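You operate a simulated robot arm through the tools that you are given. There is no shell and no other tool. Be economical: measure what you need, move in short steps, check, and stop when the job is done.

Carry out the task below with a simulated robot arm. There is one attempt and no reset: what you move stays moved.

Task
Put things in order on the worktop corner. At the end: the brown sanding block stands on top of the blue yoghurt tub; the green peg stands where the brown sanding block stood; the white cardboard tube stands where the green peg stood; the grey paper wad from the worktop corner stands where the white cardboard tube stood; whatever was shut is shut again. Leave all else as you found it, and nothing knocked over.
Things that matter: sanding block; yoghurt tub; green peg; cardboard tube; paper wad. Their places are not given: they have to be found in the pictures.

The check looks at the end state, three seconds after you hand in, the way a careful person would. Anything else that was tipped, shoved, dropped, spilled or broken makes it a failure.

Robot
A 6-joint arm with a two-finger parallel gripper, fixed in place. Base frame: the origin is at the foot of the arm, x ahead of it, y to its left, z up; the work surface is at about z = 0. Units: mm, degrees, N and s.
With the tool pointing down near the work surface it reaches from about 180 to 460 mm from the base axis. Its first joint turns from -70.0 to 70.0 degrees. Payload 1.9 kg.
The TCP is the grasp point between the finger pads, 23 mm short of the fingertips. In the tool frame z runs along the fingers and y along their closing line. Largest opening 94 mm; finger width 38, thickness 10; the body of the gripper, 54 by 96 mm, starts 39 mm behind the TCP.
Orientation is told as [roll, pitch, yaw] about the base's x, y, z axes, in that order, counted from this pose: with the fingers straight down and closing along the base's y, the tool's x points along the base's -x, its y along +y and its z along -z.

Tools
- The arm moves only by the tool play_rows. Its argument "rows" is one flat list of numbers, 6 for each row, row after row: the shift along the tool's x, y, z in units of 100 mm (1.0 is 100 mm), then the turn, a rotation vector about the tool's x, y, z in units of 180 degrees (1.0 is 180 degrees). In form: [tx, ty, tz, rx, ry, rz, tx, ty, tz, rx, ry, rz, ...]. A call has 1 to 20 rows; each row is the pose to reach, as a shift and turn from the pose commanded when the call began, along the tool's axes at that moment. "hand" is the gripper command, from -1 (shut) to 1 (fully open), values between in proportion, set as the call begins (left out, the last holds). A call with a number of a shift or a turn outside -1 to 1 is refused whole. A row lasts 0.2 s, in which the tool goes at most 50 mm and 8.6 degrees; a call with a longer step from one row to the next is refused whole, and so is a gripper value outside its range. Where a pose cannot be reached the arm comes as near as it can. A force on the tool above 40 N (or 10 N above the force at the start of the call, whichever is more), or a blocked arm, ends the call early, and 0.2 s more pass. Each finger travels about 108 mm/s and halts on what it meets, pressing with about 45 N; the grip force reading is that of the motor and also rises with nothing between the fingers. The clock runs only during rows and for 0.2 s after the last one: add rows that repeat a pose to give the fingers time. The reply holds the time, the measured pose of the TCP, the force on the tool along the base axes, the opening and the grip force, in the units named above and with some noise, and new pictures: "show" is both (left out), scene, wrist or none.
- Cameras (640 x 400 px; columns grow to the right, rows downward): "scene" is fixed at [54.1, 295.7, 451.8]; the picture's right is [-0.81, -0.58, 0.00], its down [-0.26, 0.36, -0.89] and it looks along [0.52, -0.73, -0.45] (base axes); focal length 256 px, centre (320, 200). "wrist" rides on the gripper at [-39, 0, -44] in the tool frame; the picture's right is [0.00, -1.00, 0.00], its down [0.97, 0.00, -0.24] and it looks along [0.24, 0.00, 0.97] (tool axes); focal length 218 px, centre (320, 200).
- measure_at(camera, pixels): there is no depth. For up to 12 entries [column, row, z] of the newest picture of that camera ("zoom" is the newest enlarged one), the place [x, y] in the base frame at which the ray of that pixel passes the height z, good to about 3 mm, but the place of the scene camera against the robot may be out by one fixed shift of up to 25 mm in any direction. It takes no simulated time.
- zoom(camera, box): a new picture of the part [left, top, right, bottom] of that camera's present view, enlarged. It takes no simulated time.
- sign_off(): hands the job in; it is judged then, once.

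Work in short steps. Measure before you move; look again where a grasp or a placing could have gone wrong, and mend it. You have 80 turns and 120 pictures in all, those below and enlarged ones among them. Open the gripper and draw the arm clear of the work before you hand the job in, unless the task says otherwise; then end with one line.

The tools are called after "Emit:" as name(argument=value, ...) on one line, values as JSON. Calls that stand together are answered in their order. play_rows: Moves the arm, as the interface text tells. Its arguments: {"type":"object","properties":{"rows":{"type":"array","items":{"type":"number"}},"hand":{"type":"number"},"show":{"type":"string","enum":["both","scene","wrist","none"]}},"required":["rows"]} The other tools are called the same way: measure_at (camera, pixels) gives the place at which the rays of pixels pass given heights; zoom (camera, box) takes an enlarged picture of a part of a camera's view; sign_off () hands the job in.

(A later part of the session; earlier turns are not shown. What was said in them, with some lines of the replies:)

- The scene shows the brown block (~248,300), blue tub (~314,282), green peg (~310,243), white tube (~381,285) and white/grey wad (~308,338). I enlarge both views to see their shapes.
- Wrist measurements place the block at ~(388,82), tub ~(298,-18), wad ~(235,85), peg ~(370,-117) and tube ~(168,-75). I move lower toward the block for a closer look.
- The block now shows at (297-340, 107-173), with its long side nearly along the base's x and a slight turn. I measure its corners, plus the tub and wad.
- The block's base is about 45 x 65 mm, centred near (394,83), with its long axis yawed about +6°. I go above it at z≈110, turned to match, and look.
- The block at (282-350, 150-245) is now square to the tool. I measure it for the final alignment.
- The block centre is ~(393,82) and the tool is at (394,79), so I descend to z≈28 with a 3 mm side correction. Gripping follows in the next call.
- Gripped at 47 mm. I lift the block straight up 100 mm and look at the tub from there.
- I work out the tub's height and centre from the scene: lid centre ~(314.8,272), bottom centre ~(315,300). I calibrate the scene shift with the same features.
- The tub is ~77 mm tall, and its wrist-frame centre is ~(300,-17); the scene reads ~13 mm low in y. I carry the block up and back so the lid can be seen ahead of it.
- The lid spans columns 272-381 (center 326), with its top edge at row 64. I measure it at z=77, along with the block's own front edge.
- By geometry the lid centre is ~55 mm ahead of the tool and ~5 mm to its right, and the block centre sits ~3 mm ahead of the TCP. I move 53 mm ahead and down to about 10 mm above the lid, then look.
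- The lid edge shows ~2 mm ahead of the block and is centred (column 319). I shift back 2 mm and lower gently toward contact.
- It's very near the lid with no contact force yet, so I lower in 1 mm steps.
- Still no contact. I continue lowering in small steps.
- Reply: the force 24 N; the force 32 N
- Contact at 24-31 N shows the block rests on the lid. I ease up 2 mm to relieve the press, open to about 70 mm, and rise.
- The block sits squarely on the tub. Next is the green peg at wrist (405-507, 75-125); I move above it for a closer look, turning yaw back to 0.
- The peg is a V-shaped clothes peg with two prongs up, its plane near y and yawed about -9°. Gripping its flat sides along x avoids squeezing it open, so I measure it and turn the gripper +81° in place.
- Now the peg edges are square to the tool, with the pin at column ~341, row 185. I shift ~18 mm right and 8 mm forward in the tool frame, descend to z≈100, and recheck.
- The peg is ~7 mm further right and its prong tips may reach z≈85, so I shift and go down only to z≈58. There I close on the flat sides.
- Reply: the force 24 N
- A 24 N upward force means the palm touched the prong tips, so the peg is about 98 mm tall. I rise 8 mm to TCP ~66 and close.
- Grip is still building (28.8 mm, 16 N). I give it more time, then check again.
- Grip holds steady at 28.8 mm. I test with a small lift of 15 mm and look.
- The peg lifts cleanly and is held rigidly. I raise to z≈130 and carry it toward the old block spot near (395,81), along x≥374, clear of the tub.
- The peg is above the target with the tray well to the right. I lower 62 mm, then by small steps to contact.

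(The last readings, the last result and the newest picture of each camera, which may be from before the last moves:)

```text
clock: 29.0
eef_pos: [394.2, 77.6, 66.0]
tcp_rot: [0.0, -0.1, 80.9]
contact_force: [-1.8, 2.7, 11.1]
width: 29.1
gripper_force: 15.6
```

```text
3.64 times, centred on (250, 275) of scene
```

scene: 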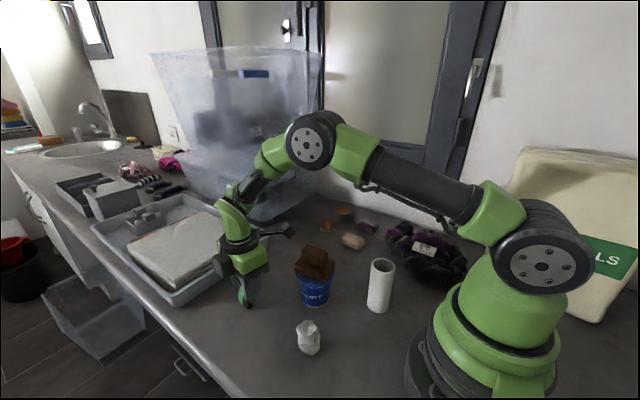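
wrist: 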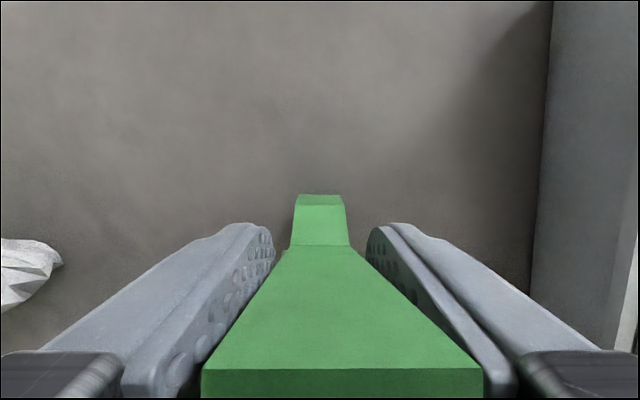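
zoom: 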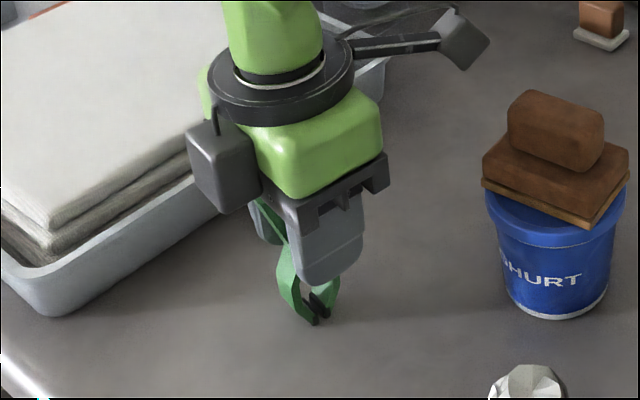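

Contact is felt (11 N). I ease up 1 mm, open gently, and wait before rising.

Emit:
play_rows(rows=[0, 0, -0.007, 0, 0, 0, 0, 0, -0.007, 0, 0, 0], show="wrist")

Emit:
play_rows(rows=[0, 0, 0, 0, 0, 0, 0, 0, 0, 0, 0, 0, 0, 0, 0, 0, 0, 0], hand=0.3, show="both")

Emit:
zoom(camera="scene", box=[190, 220, 310, 330])

```text
clock: 29.6
eef_pos: [395.8, 76.3, 65.8]
tcp_rot: [0.0, 0.0, 81.0]
contact_force: [-1.0, 1.5, 7.6]
width: 28.9
gripper_force: 15.8
```

wrist: 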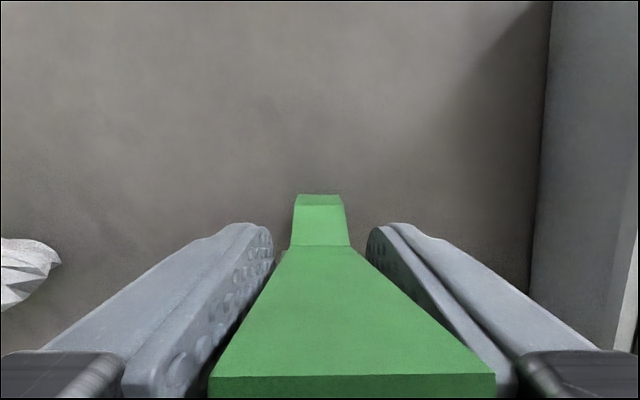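

```text
clock: 30.4
eef_pos: [395.7, 78.4, 64.3]
tcp_rot: [0.0, 0.0, 81.0]
contact_force: [-0.6, -0.2, 0.1]
width: 61.2
gripper_force: 0.1
```

scene: 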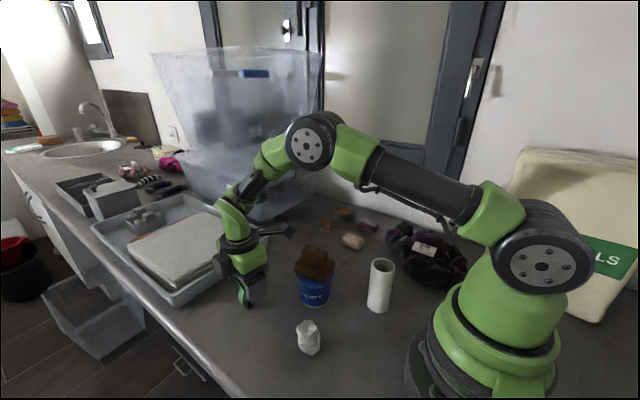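
wrist: 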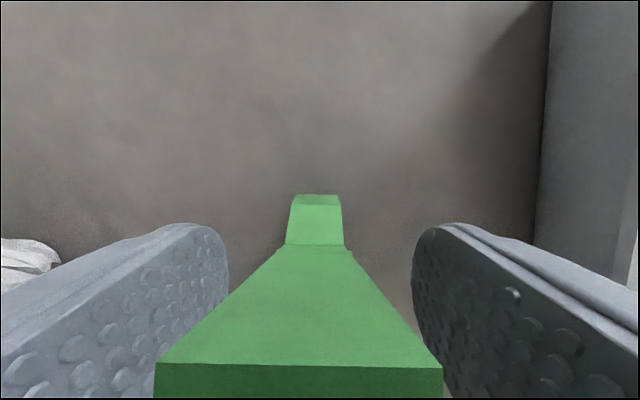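

```text
3.64 times, centred on (250, 275) of scene
```

zoom: 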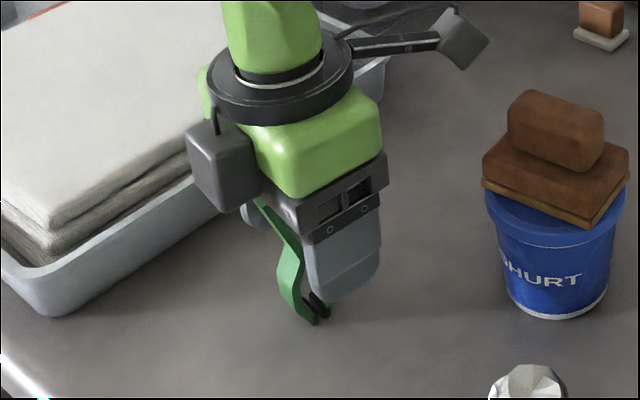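

The peg stands on its own, so I rise straight up and check it.

Emit:
play_rows(rows=[0, 0, -0.2, 0, 0, 0, 0, 0, -0.5, 0, 0, 0, 0, 0, -0.9, 0, 0, 0, 0, 0, -1.0, 0, 0, 0, 0, 0, -1.0, 0, 0, 0], show="both")

Emit:
zoom(camera="scene", box=[190, 220, 310, 330])

```text
clock: 31.6
eef_pos: [397.1, 77.7, 164.0]
tcp_rot: [0.0, 0.0, 80.9]
contact_force: [-0.2, 0.6, -0.1]
width: 61.1
gripper_force: 0.1
```

scene: 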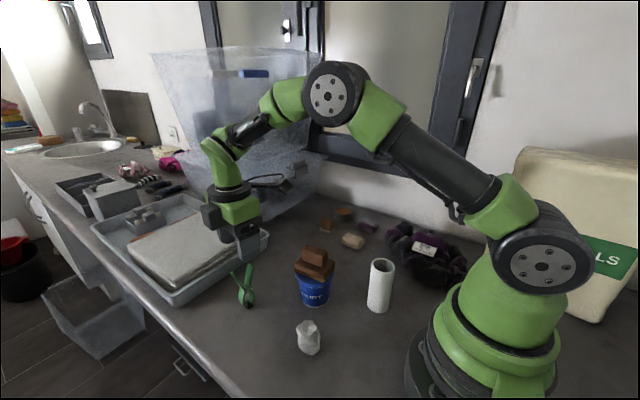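
wrist: 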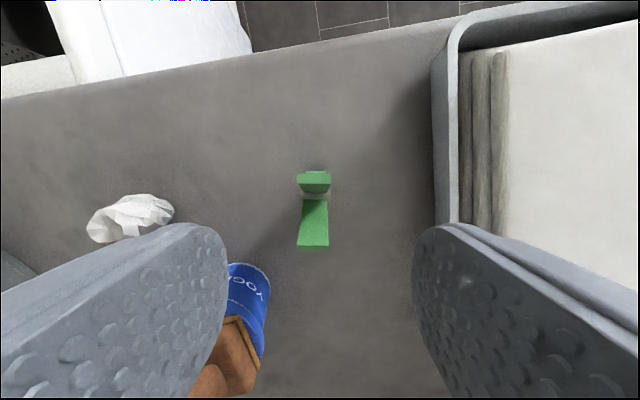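

```text
3.64 times, centred on (250, 275) of scene
```

zoom: 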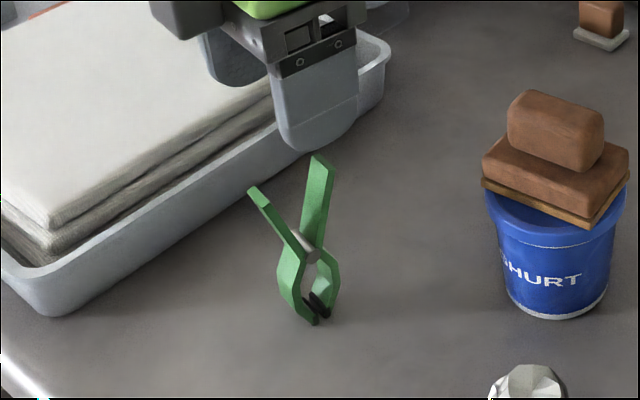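

The peg stands upright. I verify its spot with measurements against the old block centre (~395,82).

Emit:
measure_at(camera="wrist", pixels=[[316, 194, 45], [312, 180, 98], [314, 246, 98], [316, 170, 5]])

Emit:
measure_at(camera="scene", pixels=[[248.6, 307, 0], [245, 302, 0]])

```text
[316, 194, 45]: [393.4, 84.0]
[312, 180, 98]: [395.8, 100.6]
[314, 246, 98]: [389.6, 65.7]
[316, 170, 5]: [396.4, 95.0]
```

```text
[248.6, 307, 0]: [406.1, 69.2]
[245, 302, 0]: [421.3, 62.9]
```

The peg is at ~(394,83), matching the old block spot, and its own old spot was ~(372.5,-105). Next is the tube: I rise and swing to (235,-60) with yaw near -25° to view it.

Emit:
play_rows(rows=[0, 0, -0.3, 0, 0, 0.04, 0, 0, -0.6, 0, 0, 0.08, 0.2, 0.15, -0.6, 0, 0, 0.125, 0.4, 0.35, -0.6, 0, 0, 0.17, 0.6, 0.5, -0.6, 0, 0, 0.215, 0.8, 0.65, -0.6, 0, 0, 0.26, 0.85, 0.7, -0.6, 0, 0, 0.3], show="none")

Emit:
play_rows(rows=[0.2, -0.05, 0, 0, 0, 0.042, 0.4, -0.1, 0, 0, 0, 0.084, 0.6, -0.15, 0, 0, 0, 0.126, 0.8, -0.2, 0, 0, 0, 0.168, 0.987, -0.231, 0, 0, 0, 0.21, 0.987, -0.231, 0, 0, 0, 0.25, 0.987, -0.231, 0, 0, 0, 0.289, 0.987, -0.231, 0, 0, 0, 0.289], hand=1, show="both")

```text
clock: 33.2
eef_pos: [312.4, 3.2, 225.7]
tcp_rot: [0.0, -0.1, 26.8]
contact_force: [-0.3, 0.3, -0.3]
width: 61.0
gripper_force: 0.1
```

```text
clock: 35.0
eef_pos: [236.8, -61.0, 227.1]
tcp_rot: [0.0, 0.0, -25.1]
contact_force: [0.7, -0.8, -0.1]
width: 94.0
gripper_force: 0.0
```

scene: 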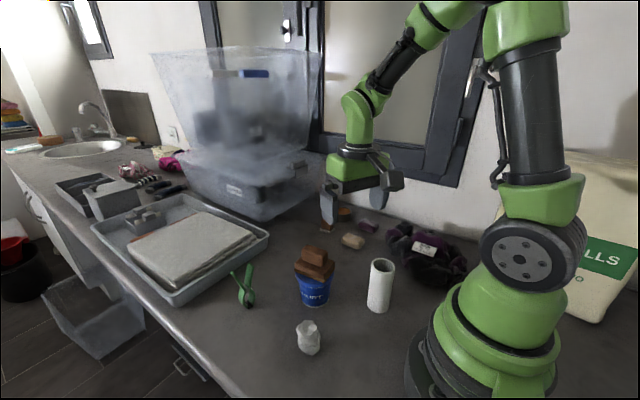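
wrist: 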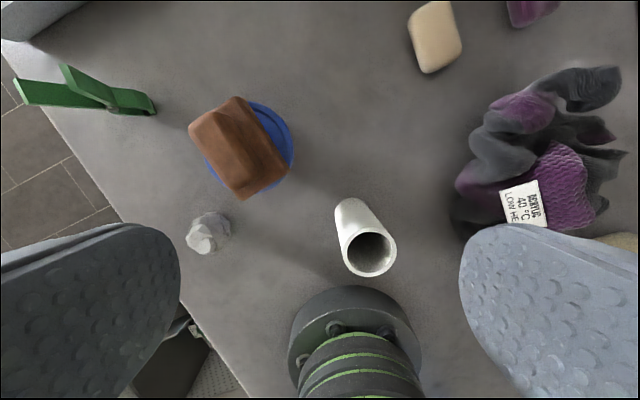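

The tube's top rim is centred at wrist (370,252) and its far foot edge is near (348,198). I zoom in and measure.

Emit:
zoom(camera="wrist", box=[300, 170, 440, 290])

Emit:
measure_at(camera="wrist", pixels=[[370, 251, 80], [370, 251, 90], [370, 251, 100], [342, 251, 90], [397, 251, 90], [349, 198, 0], [334, 208, 0], [367, 204, 0], [210, 233, 20]])

Emit:
measure_at(camera="scene", pixels=[[378, 309, 0], [382, 264, 80], [382, 264, 90], [382, 264, 100]])

```text
3.33 times, centred on (370, 230) of wrist
```

zoom: 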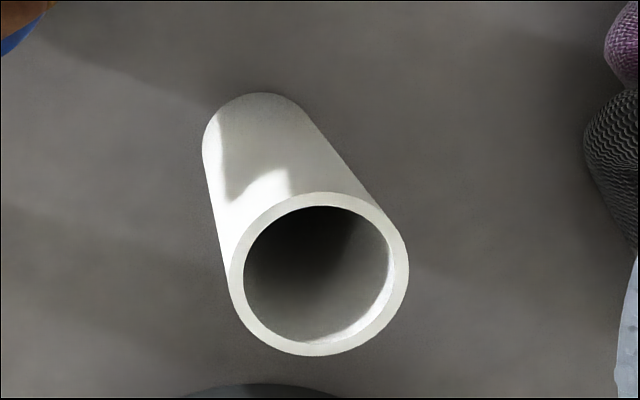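

```text
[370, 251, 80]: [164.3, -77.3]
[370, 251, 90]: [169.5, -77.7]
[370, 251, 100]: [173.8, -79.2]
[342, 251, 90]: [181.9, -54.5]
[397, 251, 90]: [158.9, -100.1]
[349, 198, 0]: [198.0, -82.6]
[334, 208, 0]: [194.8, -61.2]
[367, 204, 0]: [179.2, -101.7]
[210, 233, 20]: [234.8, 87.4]
```

```text
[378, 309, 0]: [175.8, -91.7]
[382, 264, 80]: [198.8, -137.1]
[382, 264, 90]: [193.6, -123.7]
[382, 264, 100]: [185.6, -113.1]
```

Emit:
measure_at(camera="wrist", pixels=[[351, 214, 0], [351, 216, 0], [370, 252, 105], [343, 252, 105], [397, 252, 105]])

Emit:
measure_at(camera="scene", pixels=[[378, 305, 0], [382.5, 266, 95], [382.5, 266, 105]])

```text
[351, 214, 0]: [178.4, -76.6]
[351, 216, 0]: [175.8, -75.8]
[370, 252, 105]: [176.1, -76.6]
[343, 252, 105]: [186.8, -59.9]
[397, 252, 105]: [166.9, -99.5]
```

```text
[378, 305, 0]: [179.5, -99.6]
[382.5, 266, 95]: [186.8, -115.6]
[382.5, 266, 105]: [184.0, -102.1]
```

The tube is ~44 mm across and ~105 mm tall, centred at ~(177,-77). I move above it at z≈155 and recheck before descending.

Emit:
play_rows(rows=[0.2, -0.2, 0, 0, 0, 0, 0.45, -0.4, 0, 0, 0, 0, 0.45, -0.4, 0.4, 0, 0, 0, 0.45, -0.4, 0.72, 0, 0, 0, 0.45, -0.4, 0.72, 0, 0, 0], show="both")

```text
clock: 36.2
eef_pos: [177.0, -76.4, 153.2]
tcp_rot: [0.0, 0.0, -25.1]
contact_force: [0.3, -0.2, -0.1]
width: 93.9
gripper_force: 0.0
```

scene: 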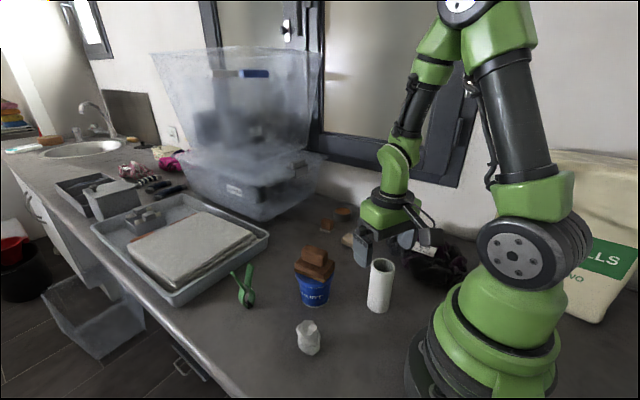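
wrist: 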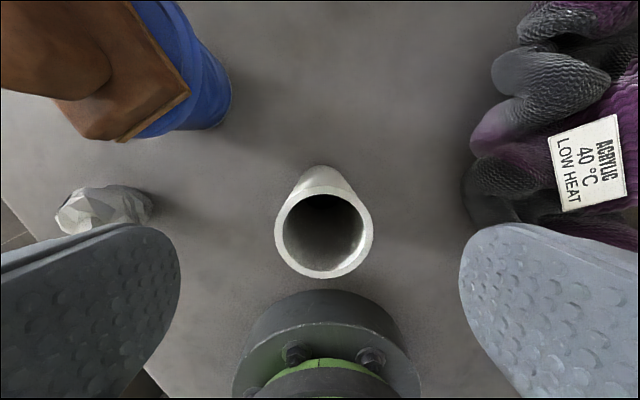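

The rim centre is at (323,230), i.e. ~3 mm ahead and 1 mm right of the tool. I correct, descend to z≈78, and close.

Emit:
play_rows(rows=[-0.025, -0.013, 0.3, 0, 0, 0, -0.025, -0.013, 0.6, 0, 0, 0, -0.025, -0.013, 0.77, 0, 0, 0, -0.025, -0.013, 0.77, 0, 0, 0], show="none")

Emit:
play_rows(rows=[0, 0, 0, 0, 0, 0, 0, 0, 0, 0, 0, 0, 0, 0, 0, 0, 0, 0, 0, 0, 0, 0, 0, 0], hand=-1, show="both")

```text
clock: 37.2
eef_pos: [179.4, -79.7, 76.3]
tcp_rot: [0.0, -0.1, -25.0]
contact_force: [-0.6, -0.4, -0.3]
width: 94.0
gripper_force: 0.1
```

```text
clock: 38.2
eef_pos: [180.9, -79.7, 77.4]
tcp_rot: [0.0, 0.0, -25.0]
contact_force: [0.3, 1.2, 0.7]
width: 43.6
gripper_force: 44.7
```

scene: 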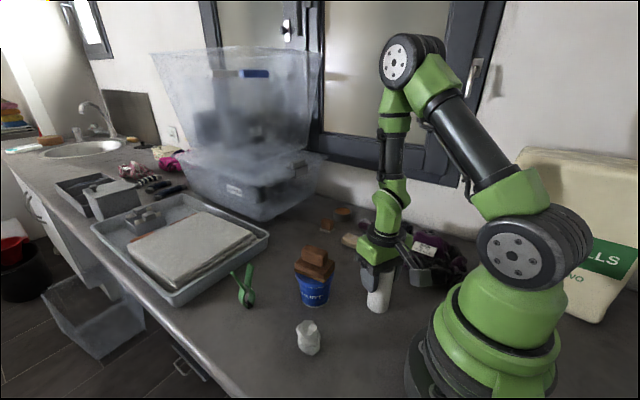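
wrist: 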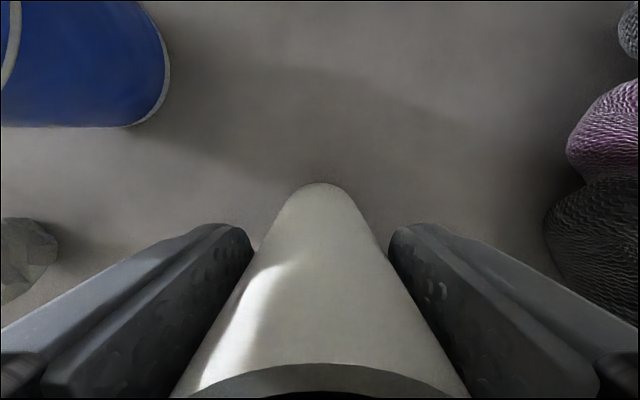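

The tube is gripped at 43.6 mm; its old spot is TCP ~(179,-79). I lift 100 mm and carry it toward the old peg spot (372.5,-105).

Emit:
play_rows(rows=[0, 0, -0.1, 0, 0, 0, 0, 0, -0.45, 0, 0, 0, 0, 0, -0.85, 0, 0, 0, -0.2, 0.05, -1.0, 0, 0, 0, -0.5, 0.15, -1.0, 0, 0, 0, -0.86, 0.27, -1.0, 0, 0, 0, -0.86, 0.27, -1.0, 0, 0, 0], show="none")

Emit:
play_rows(rows=[-0.3, 0.1, 0, 0, 0, 0, -0.65, 0.2, 0, 0, 0, 0, -1.0, 0.317, 0, 0, 0, 0, -1.0, 0.317, 0, 0, 0, 0, -1.0, 0.317, 0, 0, 0, 0], show="both")

```text
clock: 39.8
eef_pos: [269.9, -90.6, 178.7]
tcp_rot: [0.1, 0.1, -24.9]
contact_force: [0.1, 0.3, -0.2]
width: 42.1
gripper_force: 44.9
```

```text
clock: 41.0
eef_pos: [373.9, -106.9, 177.7]
tcp_rot: [0.0, 0.1, -25.0]
contact_force: [-0.2, 0.2, 0.1]
width: 42.2
gripper_force: 45.1
```

scene: 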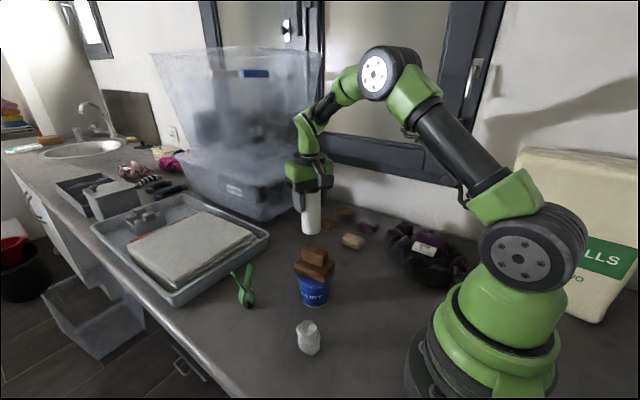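
wrist: 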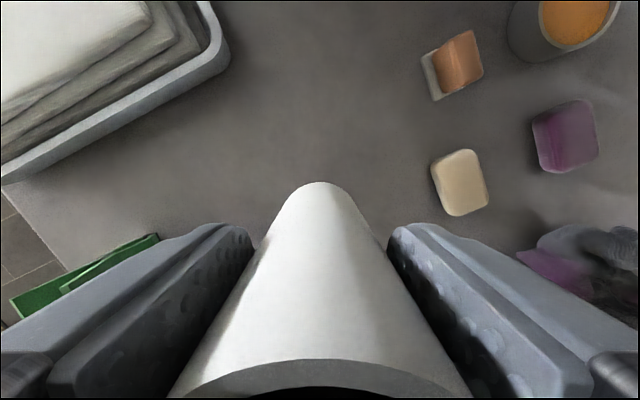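

The tube hangs above the target. I lower 97 mm, then step gently to contact.

Emit:
play_rows(rows=[0, 0, 0.35, 0, 0, 0, 0, 0, 0.7, 0, 0, 0, 0, 0, 0.9, 0, 0, 0, 0, 0, 0.97, 0, 0, 0, 0, 0, 0.97, 0, 0, 0], show="none")

Emit:
play_rows(rows=[0, 0, 0.01, 0, 0, 0, 0, 0, 0.02, 0, 0, 0, 0, 0, 0.03, 0, 0, 0, 0, 0, 0.03, 0, 0, 0], show="both")

```text
clock: 42.2
eef_pos: [373.4, -106.2, 81.3]
tcp_rot: [0.0, -0.1, -25.0]
contact_force: [0.4, 0.6, -0.4]
width: 42.4
gripper_force: 44.8
```

```text
clock: 43.2
eef_pos: [374.2, -106.4, 77.6]
tcp_rot: [-0.1, 0.0, -24.9]
contact_force: [-5.6, -0.4, 12.0]
width: 42.5
gripper_force: 44.7
```

scene: 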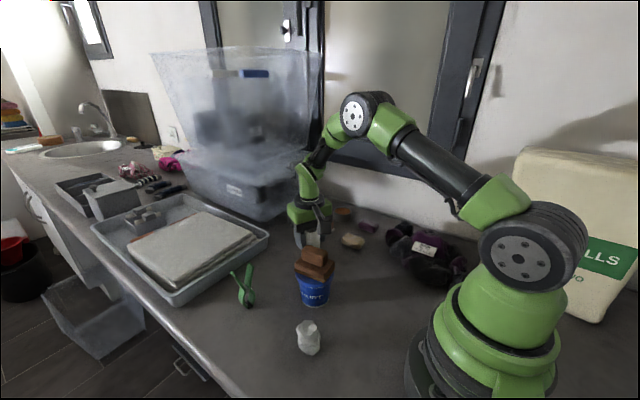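
wrist: 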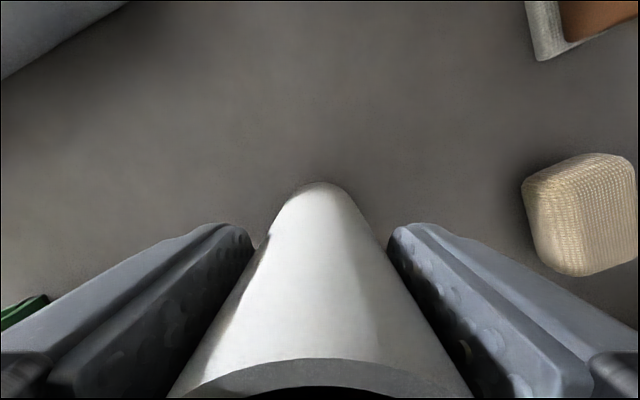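

Contact at 12 N. I ease 1 mm, open to ~64 mm, then rise straight up 110 mm total.

Emit:
play_rows(rows=[0, 0, -0.008, 0, 0, 0, 0, 0, -0.008, 0, 0, 0], show="none")

Emit:
play_rows(rows=[0, 0, 0, 0, 0, 0, 0, 0, 0, 0, 0, 0, 0, 0, 0, 0, 0, 0, 0, 0, -0.2, 0, 0, 0, 0, 0, -0.55, 0, 0, 0, 0, 0, -1.0, 0, 0, 0, 0, 0, -1.0, 0, 0, 0], hand=0.36, show="both")

Emit:
zoom(camera="scene", box=[220, 200, 380, 360])

```text
clock: 43.8
eef_pos: [374.4, -107.0, 78.5]
tcp_rot: [0.0, 0.0, -25.0]
contact_force: [-0.1, 0.1, -0.8]
width: 42.5
gripper_force: 44.8
```

```text
clock: 45.4
eef_pos: [371.4, -103.6, 179.4]
tcp_rot: [0.1, -0.1, -25.0]
contact_force: [-0.4, 0.2, -0.3]
width: 63.8
gripper_force: 0.1
```

scene: 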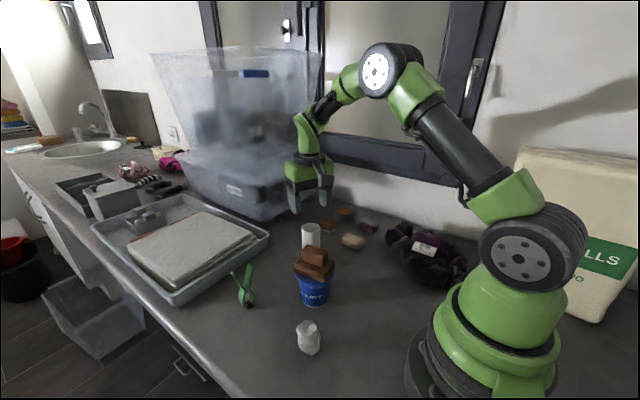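
wrist: 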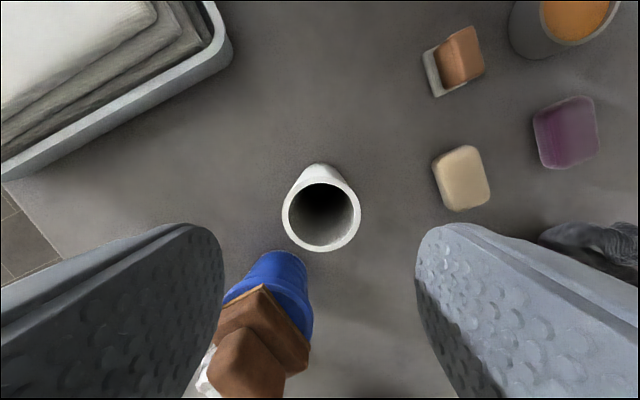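

```text
2.50 times, centred on (300, 280) of scene
```

zoom: 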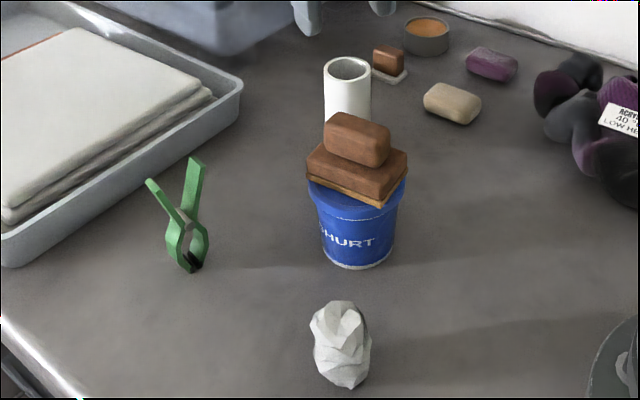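

The tube stands upright at the old peg spot. Next the paper wad: I raise and swing over to about (260,70), turning to yaw ~20° for a look.

Emit:
play_rows(rows=[0, 0, -0.3, 0, 0, 0, 0.1, 0.05, -0.5, 0, 0, 0, 0.4, 0.25, -0.5, 0, 0, 0, 0.7, 0.45, -0.5, 0, 0, 0, 0.88, 0.55, -0.5, 0, 0, 0], show="none")

Emit:
play_rows(rows=[0.2, 0.12, 0, 0, 0, -0.042, 0.4, 0.25, 0, 0, 0, -0.084, 0.6, 0.38, 0, 0, 0, -0.126, 0.8, 0.5, 0, 0, 0, -0.168, 0.88, 0.56, 0, 0, 0, -0.21, 0.88, 0.56, 0.2, 0, 0, -0.25, 0.88, 0.56, 0.4, 0, 0, -0.25, 0.88, 0.56, 0.4, 0, 0, -0.25], hand=1, show="wrist")

Emit:
zoom(camera="wrist", box=[220, 120, 420, 320])

Emit:
zoom(camera="scene", box=[270, 300, 350, 370])

```text
clock: 46.6
eef_pos: [314.8, -18.0, 229.4]
tcp_rot: [0.1, 0.0, -25.0]
contact_force: [0.0, 0.1, -0.6]
width: 63.9
gripper_force: 0.0
```

```text
clock: 48.4
eef_pos: [259.9, 70.8, 187.7]
tcp_rot: [0.0, -0.2, 20.0]
contact_force: [0.0, -0.8, -0.3]
width: 93.9
gripper_force: 0.0
```

wrist: 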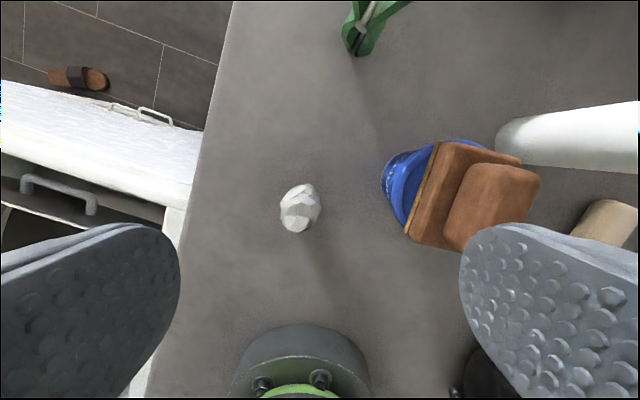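

```text
2.00 times, centred on (320, 220) of wrist
```

zoom: 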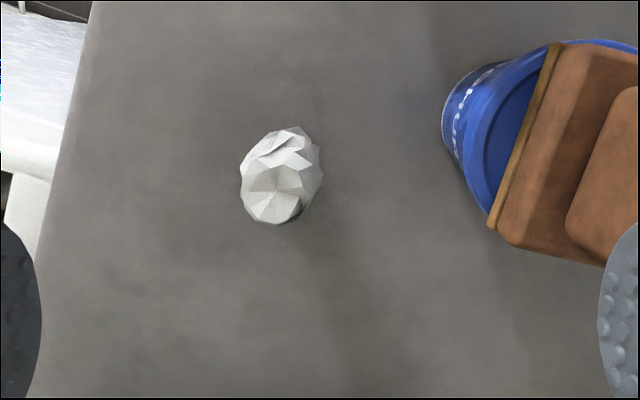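

```text
5.71 times, centred on (310, 335) of scene
```

zoom: 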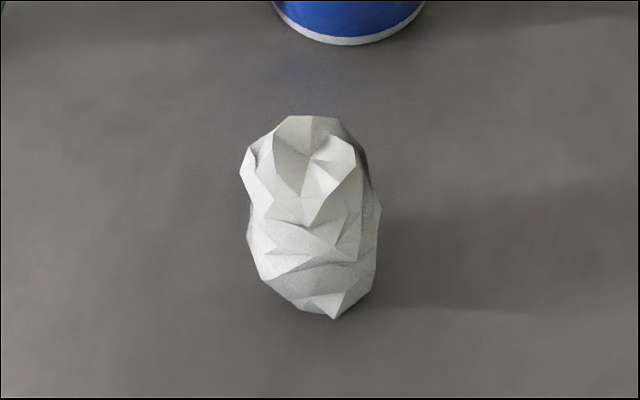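

The wad at wrist (301,208) is ~40 mm wide and perhaps 50 mm tall. I measure it.

Emit:
measure_at(camera="wrist", pixels=[[301, 208, 0], [301, 208, 25], [281, 208, 25], [321, 205, 25], [301, 183, 10], [298, 232, 45], [298, 215, 50]])

```text
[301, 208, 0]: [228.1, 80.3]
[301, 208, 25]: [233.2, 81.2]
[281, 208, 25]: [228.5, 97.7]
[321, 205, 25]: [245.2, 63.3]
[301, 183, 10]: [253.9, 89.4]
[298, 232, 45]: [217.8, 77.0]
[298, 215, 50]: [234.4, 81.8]
```

The wad centre is ~(234,82). I move above it at z≈110 and check alignment.

Emit:
play_rows(rows=[0.2, 0.2, 0.2, 0, 0, 0, 0.2, 0.2, 0.55, 0, 0, 0, 0.2, 0.2, 0.78, 0, 0, 0, 0.2, 0.2, 0.78, 0, 0, 0], show="wrist")

```text
clock: 49.4
eef_pos: [235.5, 83.7, 109.7]
tcp_rot: [0.0, -0.1, 20.0]
contact_force: [0.2, 1.4, -0.7]
width: 94.0
gripper_force: 0.0
```

wrist: 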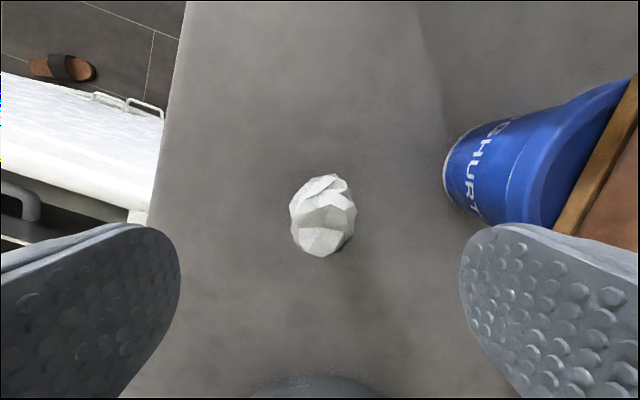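

The wad at (323,216) is almost centred, needing ~3 mm back and 1.5 mm right. I narrow the opening to ~70 mm to stay clear of the tub, descend to z≈30, and look.

Emit:
play_rows(rows=[0.03, -0.015, 0, 0, 0, 0, 0.03, -0.015, 0.1, 0, 0, 0, 0.03, -0.015, 0.4, 0, 0, 0, 0.03, -0.015, 0.65, 0, 0, 0, 0.03, -0.015, 0.8, 0, 0, 0, 0.03, -0.015, 0.8, 0, 0, 0], hand=0.5, show="both")

```text
clock: 50.8
eef_pos: [232.4, 78.8, 31.6]
tcp_rot: [-0.1, -0.1, 19.9]
contact_force: [0.4, -0.1, -0.7]
width: 70.4
gripper_force: 0.1
```

scene: 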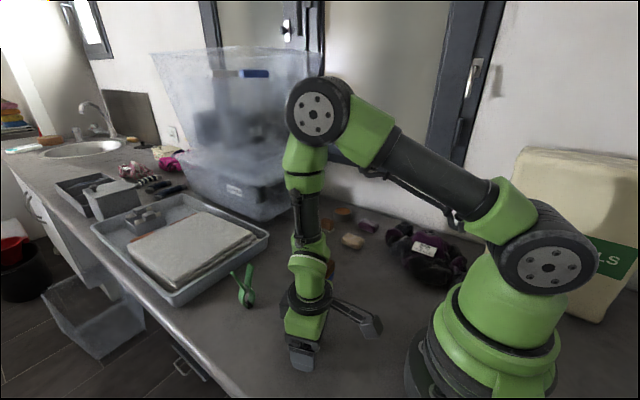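
wrist: 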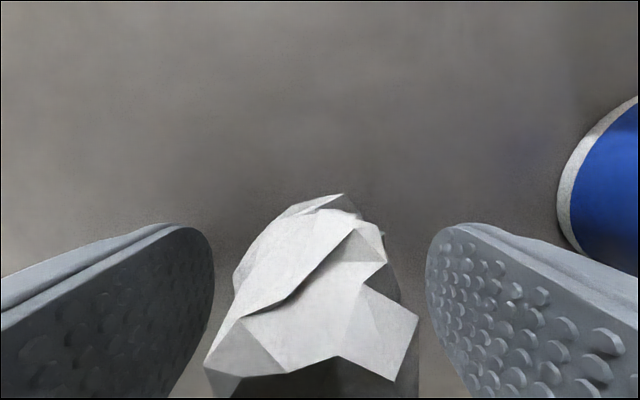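

The wad sits between the fingers. I close softly to about 33 mm rather than fully, to avoid crushing it.

Emit:
play_rows(rows=[0, 0, 0, 0, 0, 0, 0, 0, 0, 0, 0, 0, 0, 0, 0, 0, 0, 0], hand=-0.3, show="wrist")

```text
clock: 51.6
eef_pos: [232.0, 78.9, 31.8]
tcp_rot: [-0.1, 0.1, 20.0]
contact_force: [-0.2, 0.8, -0.1]
width: 32.7
gripper_force: 0.0
```

wrist: 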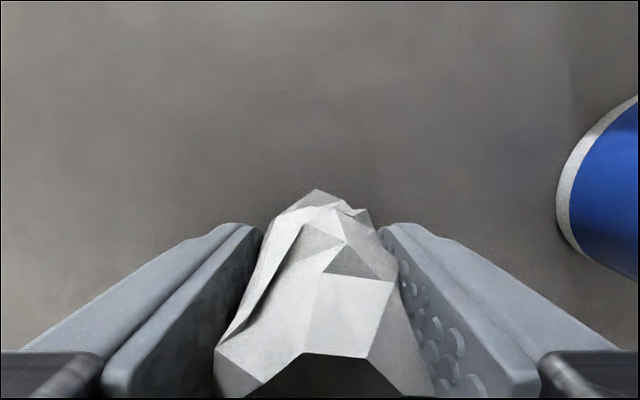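

At 32.7 mm there is no force yet, so I close a bit further.

Emit:
play_rows(rows=[0, 0, 0, 0, 0, 0, 0, 0, 0, 0, 0, 0], hand=-0.42, show="wrist")

```text
clock: 52.2
eef_pos: [231.7, 79.2, 31.8]
tcp_rot: [0.0, -0.1, 20.0]
contact_force: [-0.5, -0.1, 0.1]
width: 27.9
gripper_force: 1.3
```

wrist: 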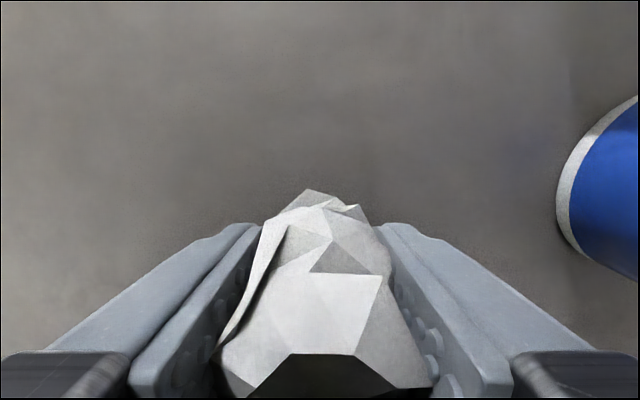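

It starts to grip (27.9 mm, 1.3 N). I tighten slightly more and do a small test lift.

Emit:
play_rows(rows=[0, 0, 0, 0, 0, 0, 0, 0, 0, 0, 0, 0, 0, 0, -0.05, 0, 0, 0, 0, 0, -0.15, 0, 0, 0, 0, 0, -0.15, 0, 0, 0], hand=-0.5, show="both")

Emit:
zoom(camera="scene", box=[260, 290, 360, 390])

```text
clock: 53.4
eef_pos: [233.3, 79.4, 43.9]
tcp_rot: [0.0, 0.0, 20.0]
contact_force: [0.0, 0.2, -0.2]
width: 26.7
gripper_force: 44.7
```

scene: 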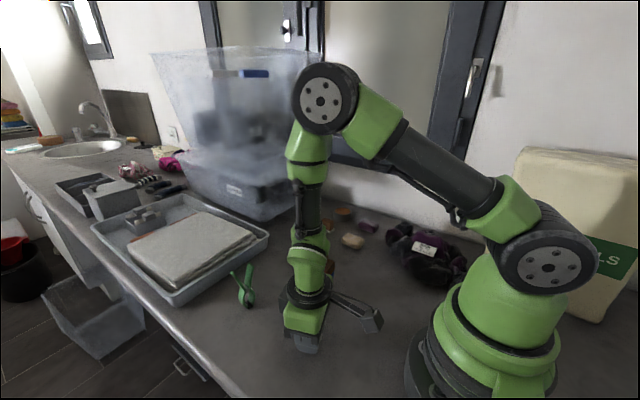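
wrist: 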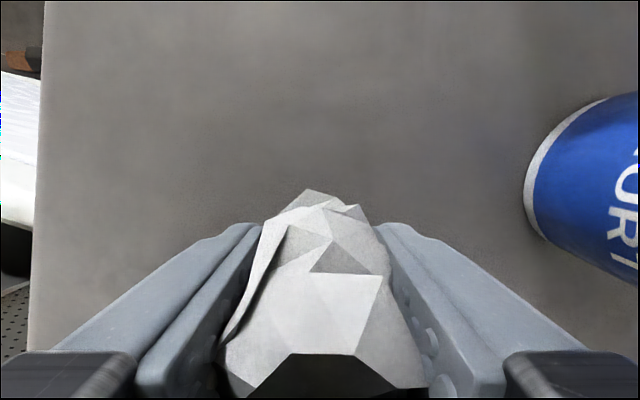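

```text
4.00 times, centred on (310, 340) of scene
```

zoom: 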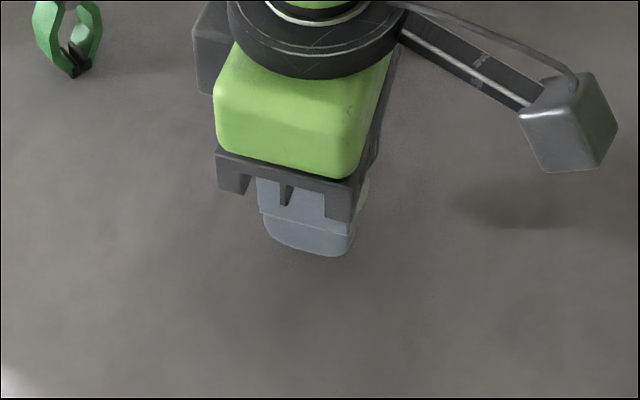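

The wad is held firmly at 26.7 mm. I lift it to z≈130 and swing toward the old tube spot (179,-79), turning to yaw -24°.

Emit:
play_rows(rows=[0, 0, -0.4, 0, 0, 0, 0, 0, -0.85, 0, 0, 0, 0.2, -0.25, -0.85, 0, 0, 0, 0.4, -0.5, -0.85, 0, 0, 0, 0.54, -0.64, -0.85, 0, 0, 0], show="none")

Emit:
play_rows(rows=[0.1, -0.12, 0, 0, 0, 0.04, 0.2, -0.25, 0, 0, 0, 0.08, 0.3, -0.38, 0, 0, 0, 0.125, 0.42, -0.5, 0, 0, 0, 0.17, 0.53, -0.64, 0, 0, 0, 0.21, 0.53, -0.64, 0, 0, 0, 0.244, 0.53, -0.64, 0, 0, 0, 0.244], show="both")

```text
clock: 54.6
eef_pos: [202.9, 0.1, 130.2]
tcp_rot: [0.0, 0.1, 20.0]
contact_force: [0.9, 0.6, 0.1]
width: 26.7
gripper_force: 44.2
```

```text
clock: 56.2
eef_pos: [176.4, -77.5, 127.1]
tcp_rot: [0.0, 0.0, -24.0]
contact_force: [0.3, -0.5, -0.9]
width: 26.6
gripper_force: 45.2
```

scene: 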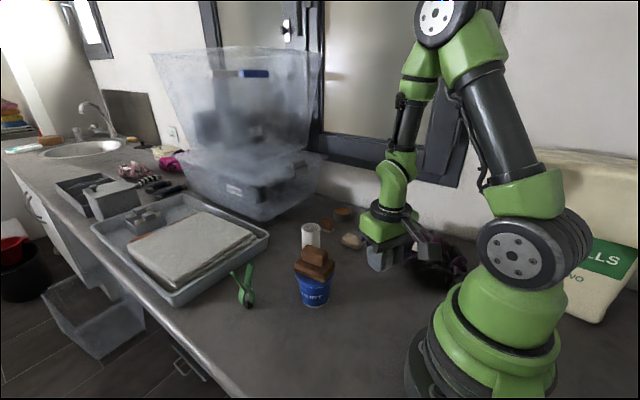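
wrist: 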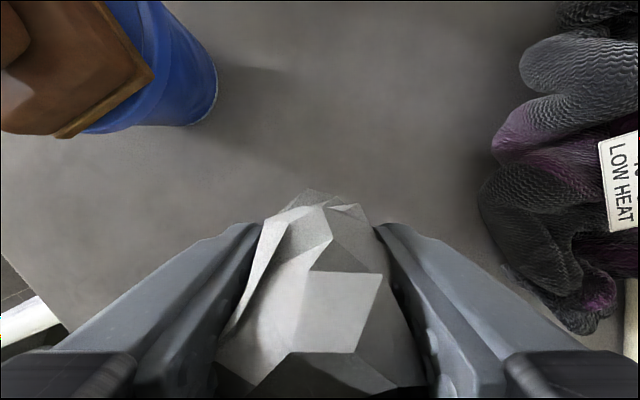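

The wad hangs above the old tube spot and the surroundings are clear. I lower 96 mm, then creep to contact.

Emit:
play_rows(rows=[0, 0, 0.35, 0, 0, 0, 0, 0, 0.7, 0, 0, 0, 0, 0, 0.9, 0, 0, 0, 0, 0, 0.97, 0, 0, 0, 0, 0, 0.97, 0, 0, 0], show="none")

Emit:
play_rows(rows=[0, 0, 0.01, 0, 0, 0, 0, 0, 0.02, 0, 0, 0, 0, 0, 0.03, 0, 0, 0, 0, 0, 0.03, 0, 0, 0], show="wrist")

```text
clock: 57.4
eef_pos: [177.3, -77.5, 32.8]
tcp_rot: [0.1, 0.0, -24.1]
contact_force: [0.1, -0.3, 0.2]
width: 26.8
gripper_force: 45.2
```

```text
clock: 58.4
eef_pos: [177.4, -77.4, 30.3]
tcp_rot: [0.0, -0.1, -23.8]
contact_force: [4.8, 3.2, 35.6]
width: 26.9
gripper_force: 45.1
```

wrist: 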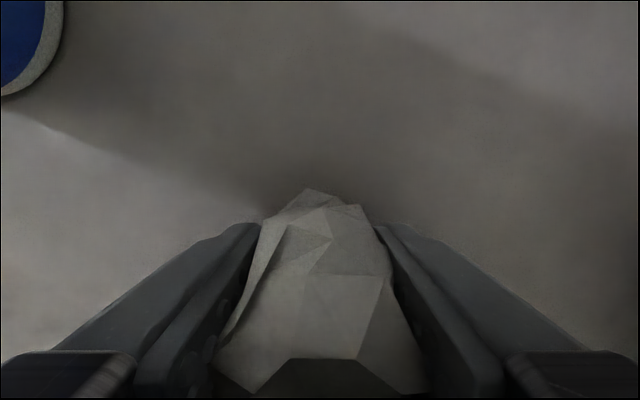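

Contact at 36 N. I ease up 1.5 mm, open to ~60 mm, and check the wad before rising.

Emit:
play_rows(rows=[0, 0, -0.015, 0, 0, 0, 0, 0, -0.015, 0, 0, 0], show="none")

Emit:
play_rows(rows=[0, 0, 0, 0, 0, 0, 0, 0, 0, 0, 0, 0, 0, 0, 0, 0, 0, 0], hand=0.3, show="wrist")

```text
clock: 59.0
eef_pos: [176.0, -77.4, 31.0]
tcp_rot: [0.0, 0.1, -24.0]
contact_force: [-0.1, -0.3, 0.9]
width: 26.5
gripper_force: 44.7
```

```text
clock: 59.8
eef_pos: [176.9, -78.0, 32.0]
tcp_rot: [0.0, 0.0, -23.8]
contact_force: [-0.1, 0.2, 1.0]
width: 61.3
gripper_force: 0.1
```

wrist: 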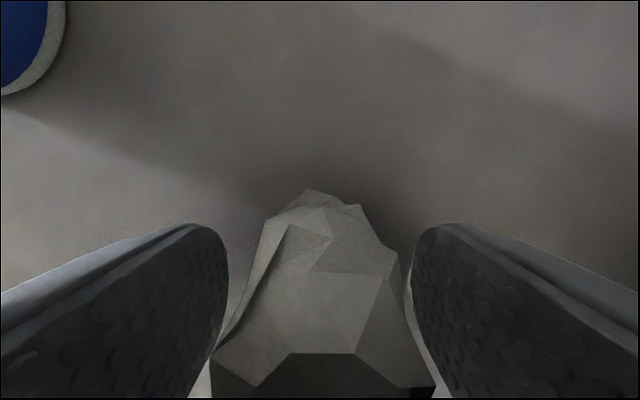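

The wad stands free between the open fingers. I rise straight up 150 mm to clear it and check.

Emit:
play_rows(rows=[0, 0, -0.2, 0, 0, 0, 0, 0, -0.55, 0, 0, 0, 0, 0, -0.95, 0, 0, 0, 0, 0, -1.0, 0, 0, 0], show="none")

Emit:
play_rows(rows=[0, 0, -0.4, 0, 0, 0, 0, 0, -0.8, 0, 0, 0, -0.4, 0, -1.0, 0, 0, 0, -0.8, 0, -1.0, 0, 0, 0, -0.8, 0, -1.0, 0, 0, 0], show="both")

Emit:
zoom(camera="scene", box=[210, 200, 450, 360])

```text
clock: 60.8
eef_pos: [177.3, -77.5, 130.8]
tcp_rot: [0.0, 0.0, -23.8]
contact_force: [0.5, 0.0, 0.2]
width: 60.9
gripper_force: 0.0
```

```text
clock: 62.0
eef_pos: [250.9, -110.9, 228.9]
tcp_rot: [0.0, 0.1, -23.9]
contact_force: [0.0, -0.1, 0.2]
width: 61.2
gripper_force: 0.2
```

scene: 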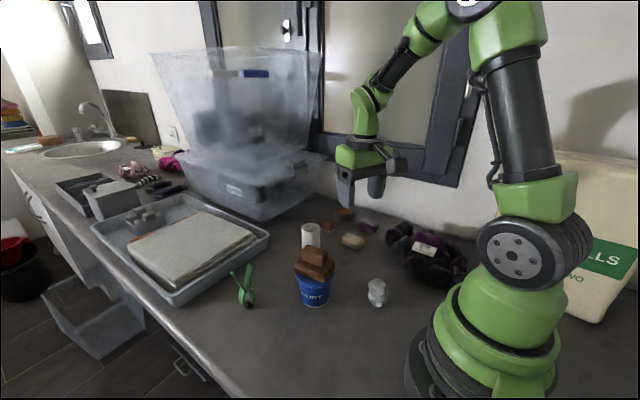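
wrist: 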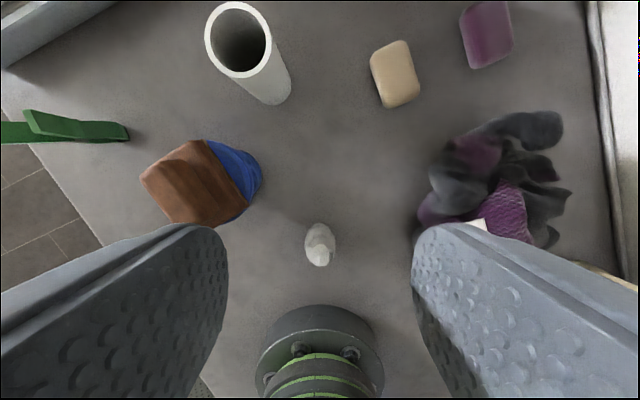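

```text
2.50 times, centred on (330, 280) of scene
```

zoom: 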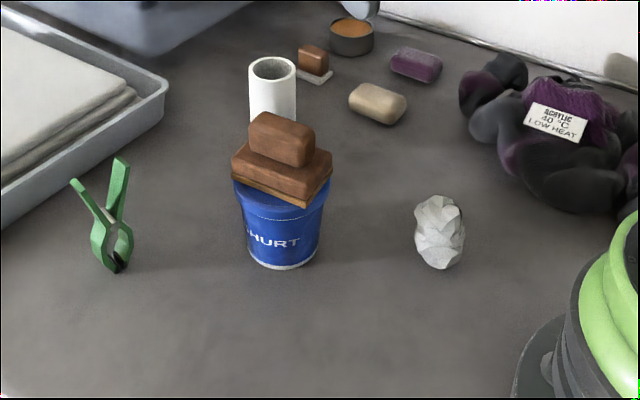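

All items appear in place. I check the wad's final spot against the old tube centre (~179,-79), and the tube's against the old peg spot.

Emit:
zoom(camera="wrist", box=[260, 190, 380, 290])

Emit:
measure_at(camera="wrist", pixels=[[320, 244, 25], [322, 224, 5], [305, 245, 25], [335, 240, 25], [318, 266, 45], [238, 40, 105], [272, 90, 0]])

Emit:
measure_at(camera="scene", pixels=[[378, 303, 0], [378, 306, 0]])

```text
4.00 times, centred on (320, 240) of wrist
```

zoom: 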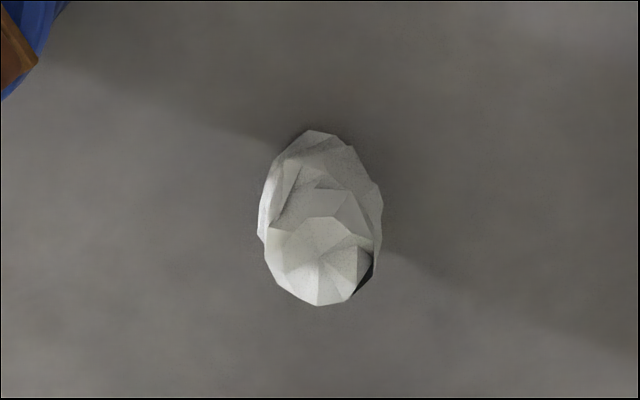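

```text
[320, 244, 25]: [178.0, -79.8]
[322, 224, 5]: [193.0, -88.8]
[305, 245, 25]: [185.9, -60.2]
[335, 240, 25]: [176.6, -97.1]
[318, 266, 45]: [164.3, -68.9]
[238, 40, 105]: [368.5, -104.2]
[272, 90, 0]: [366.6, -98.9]
```

```text
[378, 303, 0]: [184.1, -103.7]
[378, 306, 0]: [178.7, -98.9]
```

The wad is at ~(178,-80) and the tube at ~(369,-103), both matching their targets. I open the gripper fully and lift a little more.

Emit:
play_rows(rows=[0, 0, -0.3, 0, 0, 0, 0, 0, -0.6, 0, 0, 0, 0, 0, -0.6, 0, 0, 0], hand=1, show="scene")

```text
clock: 62.8
eef_pos: [251.6, -111.2, 289.2]
tcp_rot: [0.0, 0.0, -23.9]
contact_force: [-0.6, 0.4, -0.3]
width: 94.1
gripper_force: 0.1
```

scene: 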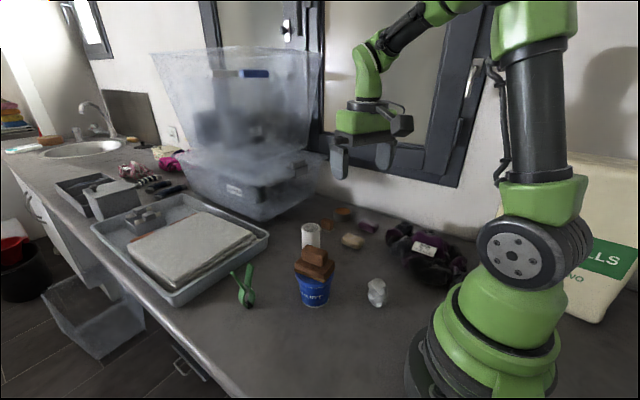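

Everything stands in place and the arm is clear, so I hand in.

Emit:
sign_off()

```text
The job is handed in.
```

The job is handed in: the sanding block stands on the yoghurt tub, and the peg, tube and wad each stand within about 5 mm of the spots you named; nothing was knocked over, and I opened nothing that was shut.
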